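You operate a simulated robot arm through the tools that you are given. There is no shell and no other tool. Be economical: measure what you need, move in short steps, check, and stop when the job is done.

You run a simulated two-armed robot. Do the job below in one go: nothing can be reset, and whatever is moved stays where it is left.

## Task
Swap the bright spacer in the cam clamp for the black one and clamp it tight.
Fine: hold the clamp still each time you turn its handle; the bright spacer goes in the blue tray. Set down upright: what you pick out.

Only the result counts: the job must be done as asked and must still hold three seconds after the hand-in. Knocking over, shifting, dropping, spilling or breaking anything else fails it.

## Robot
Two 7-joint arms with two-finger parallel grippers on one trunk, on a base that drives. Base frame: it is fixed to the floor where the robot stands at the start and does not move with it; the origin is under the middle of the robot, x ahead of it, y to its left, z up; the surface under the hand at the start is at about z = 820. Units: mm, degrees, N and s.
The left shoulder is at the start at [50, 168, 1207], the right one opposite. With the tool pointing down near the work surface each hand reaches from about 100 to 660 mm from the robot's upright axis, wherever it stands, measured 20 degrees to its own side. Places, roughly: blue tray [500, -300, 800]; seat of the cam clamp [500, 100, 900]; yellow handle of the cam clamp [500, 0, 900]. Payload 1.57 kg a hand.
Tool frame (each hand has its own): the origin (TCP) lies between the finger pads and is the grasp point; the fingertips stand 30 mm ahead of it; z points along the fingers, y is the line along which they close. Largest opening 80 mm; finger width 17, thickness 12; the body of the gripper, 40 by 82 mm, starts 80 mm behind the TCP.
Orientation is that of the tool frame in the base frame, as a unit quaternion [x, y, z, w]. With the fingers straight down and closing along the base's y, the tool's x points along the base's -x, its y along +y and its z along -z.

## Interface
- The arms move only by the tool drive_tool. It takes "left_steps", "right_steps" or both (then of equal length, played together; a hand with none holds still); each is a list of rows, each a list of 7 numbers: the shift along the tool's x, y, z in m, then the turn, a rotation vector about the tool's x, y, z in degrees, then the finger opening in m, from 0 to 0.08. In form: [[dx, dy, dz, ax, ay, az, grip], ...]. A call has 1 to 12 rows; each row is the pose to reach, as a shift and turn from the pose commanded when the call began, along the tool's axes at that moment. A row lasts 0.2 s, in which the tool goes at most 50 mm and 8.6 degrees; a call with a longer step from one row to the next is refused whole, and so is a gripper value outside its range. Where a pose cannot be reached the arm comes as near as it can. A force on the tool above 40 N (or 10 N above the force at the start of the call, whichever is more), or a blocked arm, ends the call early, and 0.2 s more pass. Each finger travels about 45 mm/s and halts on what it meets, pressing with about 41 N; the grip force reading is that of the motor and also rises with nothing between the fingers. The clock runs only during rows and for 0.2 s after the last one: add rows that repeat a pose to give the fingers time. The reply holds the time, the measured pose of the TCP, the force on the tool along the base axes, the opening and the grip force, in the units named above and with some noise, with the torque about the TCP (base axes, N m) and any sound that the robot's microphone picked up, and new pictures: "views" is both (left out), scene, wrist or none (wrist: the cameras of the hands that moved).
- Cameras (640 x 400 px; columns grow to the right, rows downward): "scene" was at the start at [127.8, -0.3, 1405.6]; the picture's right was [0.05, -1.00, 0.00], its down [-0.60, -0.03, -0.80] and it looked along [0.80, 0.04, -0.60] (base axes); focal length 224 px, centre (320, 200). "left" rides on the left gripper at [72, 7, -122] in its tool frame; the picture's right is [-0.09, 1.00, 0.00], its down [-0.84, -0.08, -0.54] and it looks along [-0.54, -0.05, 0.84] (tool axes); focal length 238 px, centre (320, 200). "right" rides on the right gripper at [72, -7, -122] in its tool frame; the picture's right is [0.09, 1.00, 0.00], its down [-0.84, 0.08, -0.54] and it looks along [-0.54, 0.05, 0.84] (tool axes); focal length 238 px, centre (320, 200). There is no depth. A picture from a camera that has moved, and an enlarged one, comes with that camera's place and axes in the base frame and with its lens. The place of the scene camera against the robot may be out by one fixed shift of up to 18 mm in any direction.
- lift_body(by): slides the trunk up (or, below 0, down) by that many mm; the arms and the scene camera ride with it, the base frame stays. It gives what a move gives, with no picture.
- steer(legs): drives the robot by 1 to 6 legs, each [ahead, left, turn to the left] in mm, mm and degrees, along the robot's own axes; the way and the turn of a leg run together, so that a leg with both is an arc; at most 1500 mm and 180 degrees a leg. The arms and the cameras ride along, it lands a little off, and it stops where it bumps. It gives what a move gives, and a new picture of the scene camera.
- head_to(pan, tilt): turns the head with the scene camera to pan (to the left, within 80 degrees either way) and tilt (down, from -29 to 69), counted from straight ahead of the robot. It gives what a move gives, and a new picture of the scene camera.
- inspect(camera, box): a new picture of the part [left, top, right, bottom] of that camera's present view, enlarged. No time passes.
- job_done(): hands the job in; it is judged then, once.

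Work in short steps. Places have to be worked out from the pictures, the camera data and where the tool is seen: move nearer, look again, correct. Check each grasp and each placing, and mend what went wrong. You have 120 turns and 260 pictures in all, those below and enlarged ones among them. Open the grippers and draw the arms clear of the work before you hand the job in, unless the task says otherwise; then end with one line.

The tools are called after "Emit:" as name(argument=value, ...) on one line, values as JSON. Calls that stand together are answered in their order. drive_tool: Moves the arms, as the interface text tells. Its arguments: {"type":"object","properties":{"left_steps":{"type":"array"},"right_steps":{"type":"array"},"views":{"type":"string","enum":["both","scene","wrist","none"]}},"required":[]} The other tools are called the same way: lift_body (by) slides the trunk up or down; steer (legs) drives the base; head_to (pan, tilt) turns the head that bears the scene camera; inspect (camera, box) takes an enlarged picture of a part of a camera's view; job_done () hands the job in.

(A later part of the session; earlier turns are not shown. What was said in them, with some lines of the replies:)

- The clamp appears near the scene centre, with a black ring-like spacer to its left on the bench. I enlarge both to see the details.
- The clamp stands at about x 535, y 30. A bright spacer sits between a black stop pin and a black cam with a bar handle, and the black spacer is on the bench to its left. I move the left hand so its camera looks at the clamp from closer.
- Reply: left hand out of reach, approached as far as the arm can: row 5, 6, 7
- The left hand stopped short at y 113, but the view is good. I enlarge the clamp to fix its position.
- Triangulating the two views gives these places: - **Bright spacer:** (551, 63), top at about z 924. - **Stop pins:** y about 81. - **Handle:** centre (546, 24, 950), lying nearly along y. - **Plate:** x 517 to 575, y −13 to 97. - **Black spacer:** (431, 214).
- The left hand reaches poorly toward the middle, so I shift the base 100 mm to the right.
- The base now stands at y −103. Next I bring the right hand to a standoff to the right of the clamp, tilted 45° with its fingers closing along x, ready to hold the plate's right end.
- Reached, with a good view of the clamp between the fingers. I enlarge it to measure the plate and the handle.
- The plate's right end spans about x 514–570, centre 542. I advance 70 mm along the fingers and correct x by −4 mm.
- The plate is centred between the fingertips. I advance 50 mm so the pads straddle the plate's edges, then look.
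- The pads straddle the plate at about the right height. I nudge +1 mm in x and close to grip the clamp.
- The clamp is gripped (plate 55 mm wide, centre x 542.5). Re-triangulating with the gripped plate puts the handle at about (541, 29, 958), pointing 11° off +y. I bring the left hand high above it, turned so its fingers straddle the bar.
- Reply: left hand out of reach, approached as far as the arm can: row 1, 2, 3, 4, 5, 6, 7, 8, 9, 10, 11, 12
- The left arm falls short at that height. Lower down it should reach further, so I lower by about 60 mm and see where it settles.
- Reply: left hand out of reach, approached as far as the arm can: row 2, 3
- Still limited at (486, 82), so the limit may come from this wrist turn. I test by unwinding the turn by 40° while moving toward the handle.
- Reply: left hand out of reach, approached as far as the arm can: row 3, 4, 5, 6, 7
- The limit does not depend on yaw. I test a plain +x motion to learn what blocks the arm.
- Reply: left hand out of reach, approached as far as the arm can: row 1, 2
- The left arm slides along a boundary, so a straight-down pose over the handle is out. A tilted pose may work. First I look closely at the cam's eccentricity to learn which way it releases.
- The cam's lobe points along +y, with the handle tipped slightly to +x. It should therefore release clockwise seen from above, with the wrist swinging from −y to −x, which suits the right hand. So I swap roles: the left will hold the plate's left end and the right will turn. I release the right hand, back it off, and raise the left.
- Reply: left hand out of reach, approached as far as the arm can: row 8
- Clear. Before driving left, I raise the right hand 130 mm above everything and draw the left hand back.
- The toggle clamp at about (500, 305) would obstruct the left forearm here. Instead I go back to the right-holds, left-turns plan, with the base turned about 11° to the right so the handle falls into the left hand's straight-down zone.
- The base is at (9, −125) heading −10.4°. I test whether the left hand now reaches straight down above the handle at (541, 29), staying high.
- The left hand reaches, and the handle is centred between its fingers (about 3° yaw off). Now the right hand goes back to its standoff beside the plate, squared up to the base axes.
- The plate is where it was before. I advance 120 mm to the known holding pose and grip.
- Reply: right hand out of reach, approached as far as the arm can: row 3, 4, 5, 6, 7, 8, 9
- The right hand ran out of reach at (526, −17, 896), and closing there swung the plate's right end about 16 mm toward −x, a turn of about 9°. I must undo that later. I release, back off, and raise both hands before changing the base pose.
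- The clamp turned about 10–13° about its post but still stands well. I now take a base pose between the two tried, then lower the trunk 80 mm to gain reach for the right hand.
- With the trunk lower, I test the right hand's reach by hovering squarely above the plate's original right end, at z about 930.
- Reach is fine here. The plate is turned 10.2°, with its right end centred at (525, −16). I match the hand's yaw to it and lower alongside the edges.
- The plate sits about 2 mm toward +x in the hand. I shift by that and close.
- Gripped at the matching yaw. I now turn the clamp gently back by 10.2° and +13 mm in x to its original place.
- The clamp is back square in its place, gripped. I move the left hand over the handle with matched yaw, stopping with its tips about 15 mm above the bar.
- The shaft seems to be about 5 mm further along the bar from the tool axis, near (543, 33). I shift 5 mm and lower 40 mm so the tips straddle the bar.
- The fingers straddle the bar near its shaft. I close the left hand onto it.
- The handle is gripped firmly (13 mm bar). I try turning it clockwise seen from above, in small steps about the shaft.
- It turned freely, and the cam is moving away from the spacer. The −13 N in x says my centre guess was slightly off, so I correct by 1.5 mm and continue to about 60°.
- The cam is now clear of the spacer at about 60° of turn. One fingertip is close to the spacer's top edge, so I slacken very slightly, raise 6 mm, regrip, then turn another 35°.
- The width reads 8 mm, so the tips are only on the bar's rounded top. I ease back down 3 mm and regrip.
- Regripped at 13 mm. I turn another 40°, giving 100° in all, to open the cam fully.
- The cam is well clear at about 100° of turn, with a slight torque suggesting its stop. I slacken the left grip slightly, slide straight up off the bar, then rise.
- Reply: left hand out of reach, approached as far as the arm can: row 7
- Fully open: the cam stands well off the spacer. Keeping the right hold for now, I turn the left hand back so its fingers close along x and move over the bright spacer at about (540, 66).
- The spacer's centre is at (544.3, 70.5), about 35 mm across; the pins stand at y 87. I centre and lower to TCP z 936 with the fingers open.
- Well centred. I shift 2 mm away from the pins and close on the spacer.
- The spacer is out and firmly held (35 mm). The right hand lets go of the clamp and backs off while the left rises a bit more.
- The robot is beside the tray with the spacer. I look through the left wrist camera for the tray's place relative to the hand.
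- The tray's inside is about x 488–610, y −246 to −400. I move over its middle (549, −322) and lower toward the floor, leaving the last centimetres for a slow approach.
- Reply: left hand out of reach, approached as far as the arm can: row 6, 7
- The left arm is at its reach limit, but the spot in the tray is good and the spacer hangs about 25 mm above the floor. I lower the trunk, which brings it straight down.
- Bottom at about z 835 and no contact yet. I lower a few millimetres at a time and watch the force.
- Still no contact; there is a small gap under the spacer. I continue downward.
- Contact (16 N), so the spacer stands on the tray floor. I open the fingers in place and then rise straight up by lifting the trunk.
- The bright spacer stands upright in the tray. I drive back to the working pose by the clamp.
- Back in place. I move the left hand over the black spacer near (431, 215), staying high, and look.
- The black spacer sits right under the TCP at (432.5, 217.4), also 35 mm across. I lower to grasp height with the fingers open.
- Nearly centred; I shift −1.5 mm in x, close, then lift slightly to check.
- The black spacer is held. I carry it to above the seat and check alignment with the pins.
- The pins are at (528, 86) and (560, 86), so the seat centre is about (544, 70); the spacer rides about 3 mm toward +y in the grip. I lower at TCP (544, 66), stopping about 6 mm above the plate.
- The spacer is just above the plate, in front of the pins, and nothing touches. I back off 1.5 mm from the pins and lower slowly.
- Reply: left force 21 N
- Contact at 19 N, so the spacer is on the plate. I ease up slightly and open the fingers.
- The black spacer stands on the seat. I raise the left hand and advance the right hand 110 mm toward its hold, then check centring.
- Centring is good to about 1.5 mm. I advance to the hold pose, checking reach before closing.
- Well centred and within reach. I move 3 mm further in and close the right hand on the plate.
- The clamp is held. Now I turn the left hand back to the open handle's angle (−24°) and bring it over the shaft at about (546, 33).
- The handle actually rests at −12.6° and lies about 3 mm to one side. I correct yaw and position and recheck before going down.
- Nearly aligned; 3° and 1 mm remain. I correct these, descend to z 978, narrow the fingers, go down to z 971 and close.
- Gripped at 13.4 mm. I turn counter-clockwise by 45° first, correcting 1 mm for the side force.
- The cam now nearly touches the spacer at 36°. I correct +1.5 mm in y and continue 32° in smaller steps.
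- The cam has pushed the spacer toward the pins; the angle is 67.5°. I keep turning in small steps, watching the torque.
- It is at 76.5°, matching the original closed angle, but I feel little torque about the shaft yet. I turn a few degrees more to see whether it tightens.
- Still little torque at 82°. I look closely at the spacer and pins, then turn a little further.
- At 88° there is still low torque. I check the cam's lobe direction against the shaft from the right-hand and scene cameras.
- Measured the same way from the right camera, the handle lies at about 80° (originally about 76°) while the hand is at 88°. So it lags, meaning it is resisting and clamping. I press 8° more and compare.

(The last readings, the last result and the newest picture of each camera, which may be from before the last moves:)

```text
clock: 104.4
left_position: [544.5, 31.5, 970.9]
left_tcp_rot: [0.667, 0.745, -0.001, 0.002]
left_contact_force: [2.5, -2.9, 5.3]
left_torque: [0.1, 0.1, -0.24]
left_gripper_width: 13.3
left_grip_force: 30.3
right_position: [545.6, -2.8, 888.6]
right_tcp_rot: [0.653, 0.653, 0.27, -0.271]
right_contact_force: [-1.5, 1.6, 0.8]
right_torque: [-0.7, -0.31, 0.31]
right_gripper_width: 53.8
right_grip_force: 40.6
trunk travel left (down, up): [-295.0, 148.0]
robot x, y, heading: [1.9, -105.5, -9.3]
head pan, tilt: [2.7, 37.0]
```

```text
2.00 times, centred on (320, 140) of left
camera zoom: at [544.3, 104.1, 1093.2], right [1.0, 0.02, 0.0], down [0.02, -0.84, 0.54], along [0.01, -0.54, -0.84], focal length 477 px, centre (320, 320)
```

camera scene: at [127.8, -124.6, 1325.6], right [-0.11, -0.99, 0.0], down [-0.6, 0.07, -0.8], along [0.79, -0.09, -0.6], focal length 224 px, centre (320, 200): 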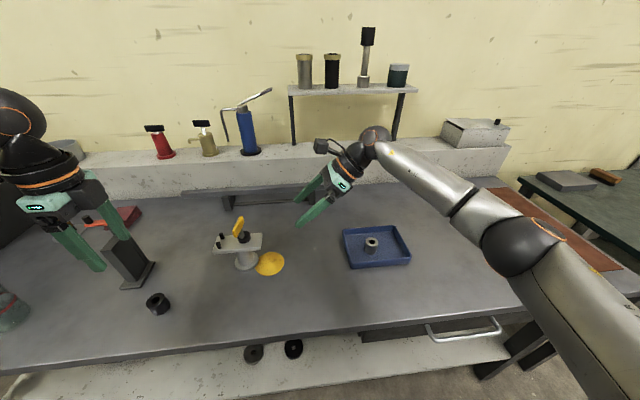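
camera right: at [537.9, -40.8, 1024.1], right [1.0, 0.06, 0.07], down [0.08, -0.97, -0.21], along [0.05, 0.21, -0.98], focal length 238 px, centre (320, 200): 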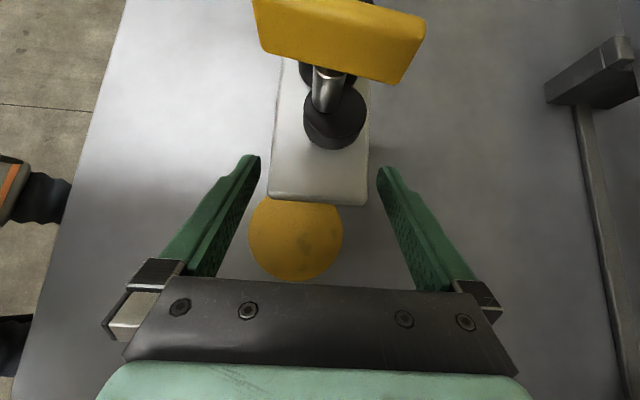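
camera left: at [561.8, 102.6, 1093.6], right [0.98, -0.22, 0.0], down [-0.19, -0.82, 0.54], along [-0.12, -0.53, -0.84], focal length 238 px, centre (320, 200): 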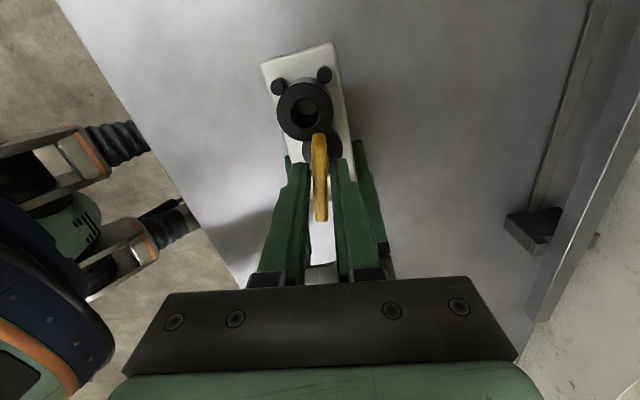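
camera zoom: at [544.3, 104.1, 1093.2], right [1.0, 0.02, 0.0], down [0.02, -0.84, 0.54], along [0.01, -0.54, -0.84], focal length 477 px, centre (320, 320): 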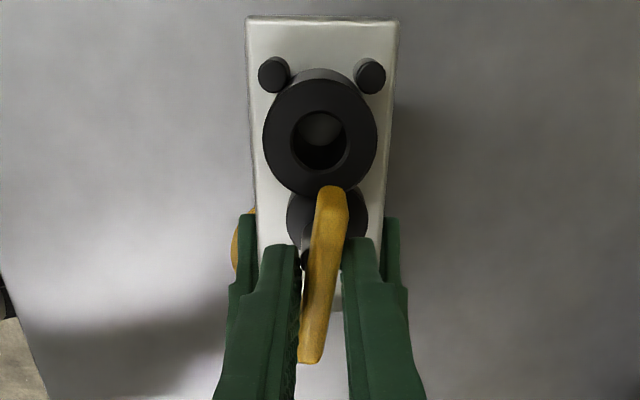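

Torque is now rising (0.24 N m) with the handle at about 83°, and the spacer sits evenly against both pins, so it is clamped. I open the left hand and lift off, with the right still holding.

Emit:
drive_tool(left_steps=[[0, 0, 0, 0, 0, 0, 0.02], [0, 0, 0, 0, 0, 0, 0.035], [0, 0, 0, 0, 0, 0, 0.045], [0, 0, -0.02, 0, 0, 0, 0.045], [0, 0, -0.05, 0, 0, 0, 0.05], [0, 0, -0.09, 0, 0, 0, 0.06], [0, 0, -0.11, 0, 0, 0, 0.06]], views="wrist")

Emit:
inspect(camera="left", box=[240, 60, 400, 200])

Emit:
inspect(camera="scene", box=[200, 200, 280, 260])

Emit:
inspect(camera="right", box=[270, 0, 390, 160])

```text
clock: 106.0
left_position: [545.0, 32.1, 1082.4]
left_tcp_rot: [0.667, 0.745, 0.0, 0.001]
left_contact_force: [0.2, 0.0, 0.7]
left_torque: [0.02, -0.01, 0.02]
left_gripper_width: 59.9
left_grip_force: 0.1
right_position: [546.0, -2.6, 887.7]
right_tcp_rot: [0.654, 0.653, 0.271, -0.271]
right_contact_force: [-1.2, 2.1, 0.2]
right_torque: [-0.11, 0.08, -0.03]
right_gripper_width: 54.0
right_grip_force: 41.5
trunk travel left (down, up): [-295.0, 148.0]
robot x, y, heading: [4.0, -105.7, -9.2]
head pan, tilt: [2.7, 37.0]
camera left: at [544.9, 103.9, 1204.3], right [1.0, 0.02, 0.0], down [0.02, -0.84, 0.54], along [0.01, -0.54, -0.84], focal length 238 px, centre (320, 200)
```

left: 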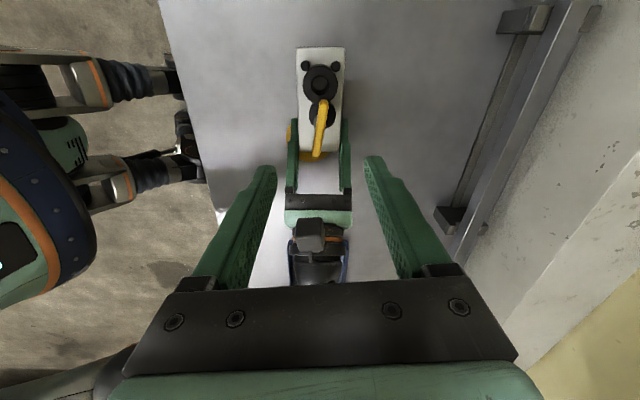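

```text
2.86 times, centred on (320, 130) of left
camera zoom: at [544.9, 103.9, 1204.3], right [1.0, 0.02, 0.0], down [0.02, -0.84, 0.54], along [0.01, -0.54, -0.84], focal length 681 px, centre (320, 400)
```

zoom: 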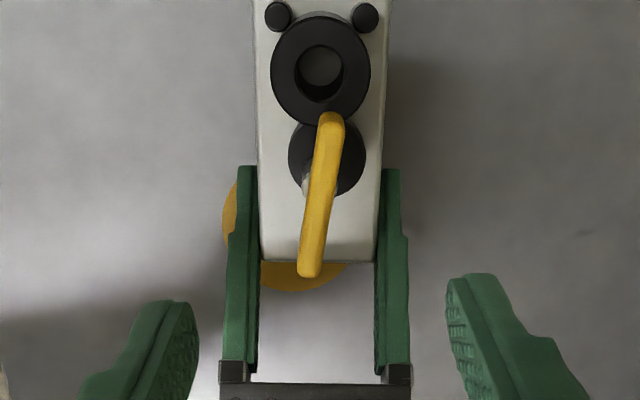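

```text
6.67 times, centred on (240, 230) of scene
camera zoom: at [127.7, -124.3, 1325.6], right [-0.11, -0.99, 0.0], down [-0.6, 0.07, -0.8], along [0.79, -0.09, -0.6], focal length 1492 px, centre (853, 0)
```

zoom: 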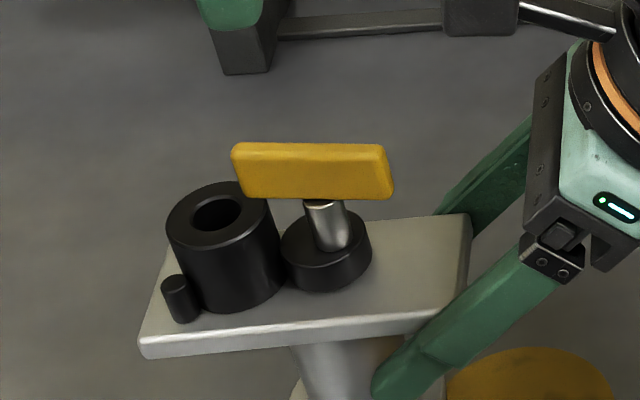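

```text
2.50 times, centred on (330, 80) of right
camera zoom: at [538.6, -37.9, 1024.8], right [1.0, 0.06, 0.07], down [0.08, -0.97, -0.21], along [0.05, 0.21, -0.98], focal length 596 px, centre (295, 500)
```

zoom: 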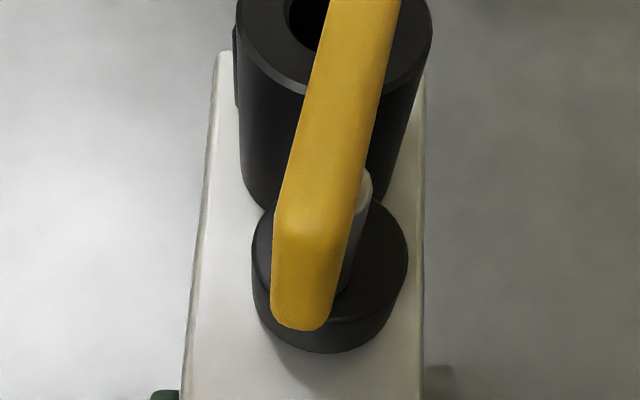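

The spacer is held between the pins and the cam, with the handle closed slightly past its original angle. I release the right hand, back it away and raise the left clear.

Emit:
drive_tool(right_steps=[[0, 0, 0, 0, 0, 0, 0.08], [0, 0, 0, 0, 0, 0, 0.08], [0, 0, 0, 0, 0, 0, 0.08], [0, 0, -0.03, 0, 0, 0, 0.08], [0, 0, -0.07, 0, 0, 0, 0.08], [0, 0, -0.11, 0, 0, 0, 0.08], [0, 0, -0.15, 0, 0, 0, 0.08], [0, 0, -0.19, 0, 0, 0, 0.08], [0, 0, -0.22, 0, 0, 0, 0.08]], left_steps=[[0, 0, 0, 0, 0, 0, 0.06], [0, 0, 0, 0, 0, 0, 0.06], [0, 0, 0, 0, 0, 0, 0.06], [0.01, -0.015, 0, 0, 0, 0, 0.06], [0.02, -0.03, 0, 0, 0, 0, 0.06], [0.035, -0.05, 0, 0, 0, 0, 0.06], [0.05, -0.08, 0, 0, 0, 0, 0.06], [0.06, -0.11, 0, 0, 0, 0, 0.06], [0.07, -0.14, 0, 0, 0, 0, 0.06]], views="both")

Emit:
inspect(camera="scene", box=[180, 190, 300, 290])

Emit:
inspect(camera="scene", box=[320, 200, 430, 290])

```text
clock: 108.0
left_position: [396.4, 86.9, 1080.9]
left_tcp_rot: [0.667, 0.745, 0.0, 0.001]
left_contact_force: [0.7, -0.3, 0.2]
left_torque: [0.01, -0.05, 0.01]
left_gripper_width: 59.9
left_grip_force: 0.0
right_position: [542.3, -159.5, 1043.6]
right_tcp_rot: [0.653, 0.653, 0.271, -0.27]
right_contact_force: [-0.5, 0.3, 0.5]
right_torque: [0.0, 0.0, -0.05]
right_gripper_width: 80.1
right_grip_force: 0.0
trunk travel left (down, up): [-295.0, 148.0]
robot x, y, heading: [0.8, -102.0, -9.0]
head pan, tilt: [2.7, 37.0]
camera scene: at [127.1, -124.3, 1325.7], right [-0.11, -0.99, 0.0], down [-0.6, 0.07, -0.8], along [0.79, -0.09, -0.6], focal length 224 px, centre (320, 200)
camera right: at [535.9, -194.0, 1180.9], right [1.0, 0.06, 0.07], down [0.08, -0.97, -0.21], along [0.05, 0.21, -0.98], focal length 238 px, centre (320, 200)
camera left: at [396.9, 159.3, 1202.1], right [1.0, 0.02, 0.0], down [0.02, -0.84, 0.54], along [0.01, -0.54, -0.84], focal length 238 px, centre (320, 200)
```

scene: 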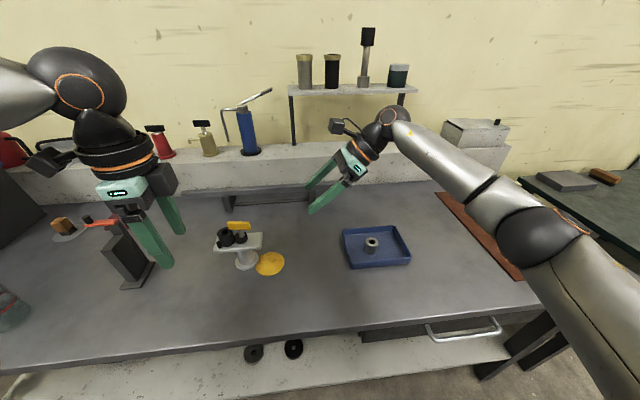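
right: 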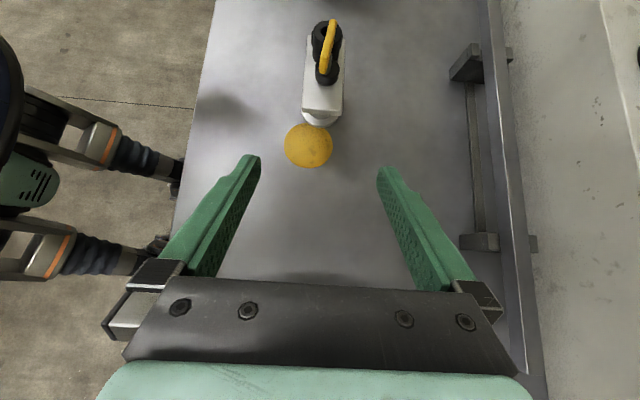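
left: 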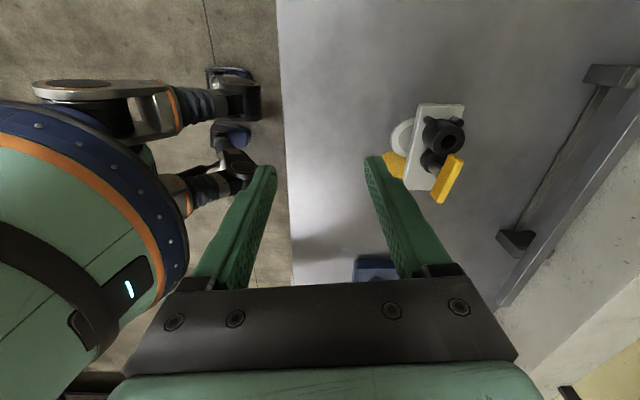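

```text
4.00 times, centred on (240, 240) of scene
camera zoom: at [127.1, -124.3, 1325.7], right [-0.11, -0.99, 0.0], down [-0.6, 0.07, -0.8], along [0.79, -0.09, -0.6], focal length 895 px, centre (640, 40)
```

zoom: 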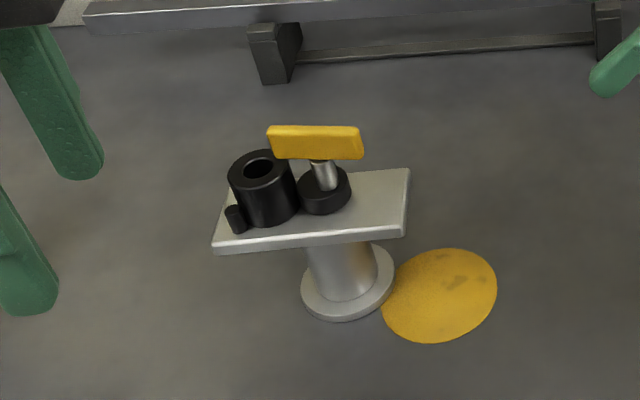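

```text
4.44 times, centred on (375, 245) of scene
camera zoom: at [127.1, -124.3, 1325.7], right [-0.11, -0.99, 0.0], down [-0.6, 0.07, -0.8], along [0.79, -0.09, -0.6], focal length 994 px, centre (76, 0)
```

zoom: 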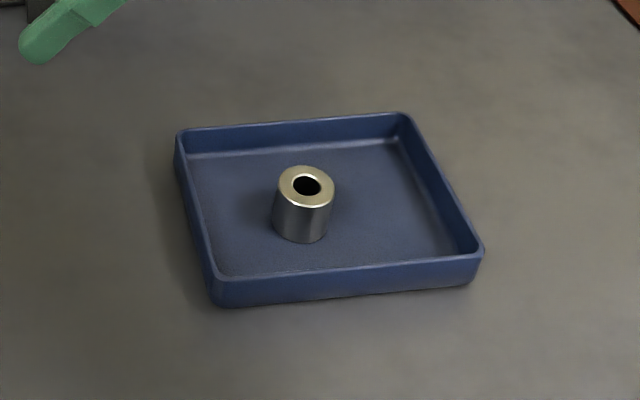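

The black spacer is clamped, the clamp is back in its place, the bright spacer stands upright in the tray, and both hands are open and clear. I hand the job in.

Emit:
job_done()

```text
The job is handed in.
```

The black spacer is clamped against both pins and the bright one stands upright in the blue tray. Early on, one right-hand grip swung the clamp about 10°. I turned it back before touching the handle, and the clamp was held both times the handle was turned.
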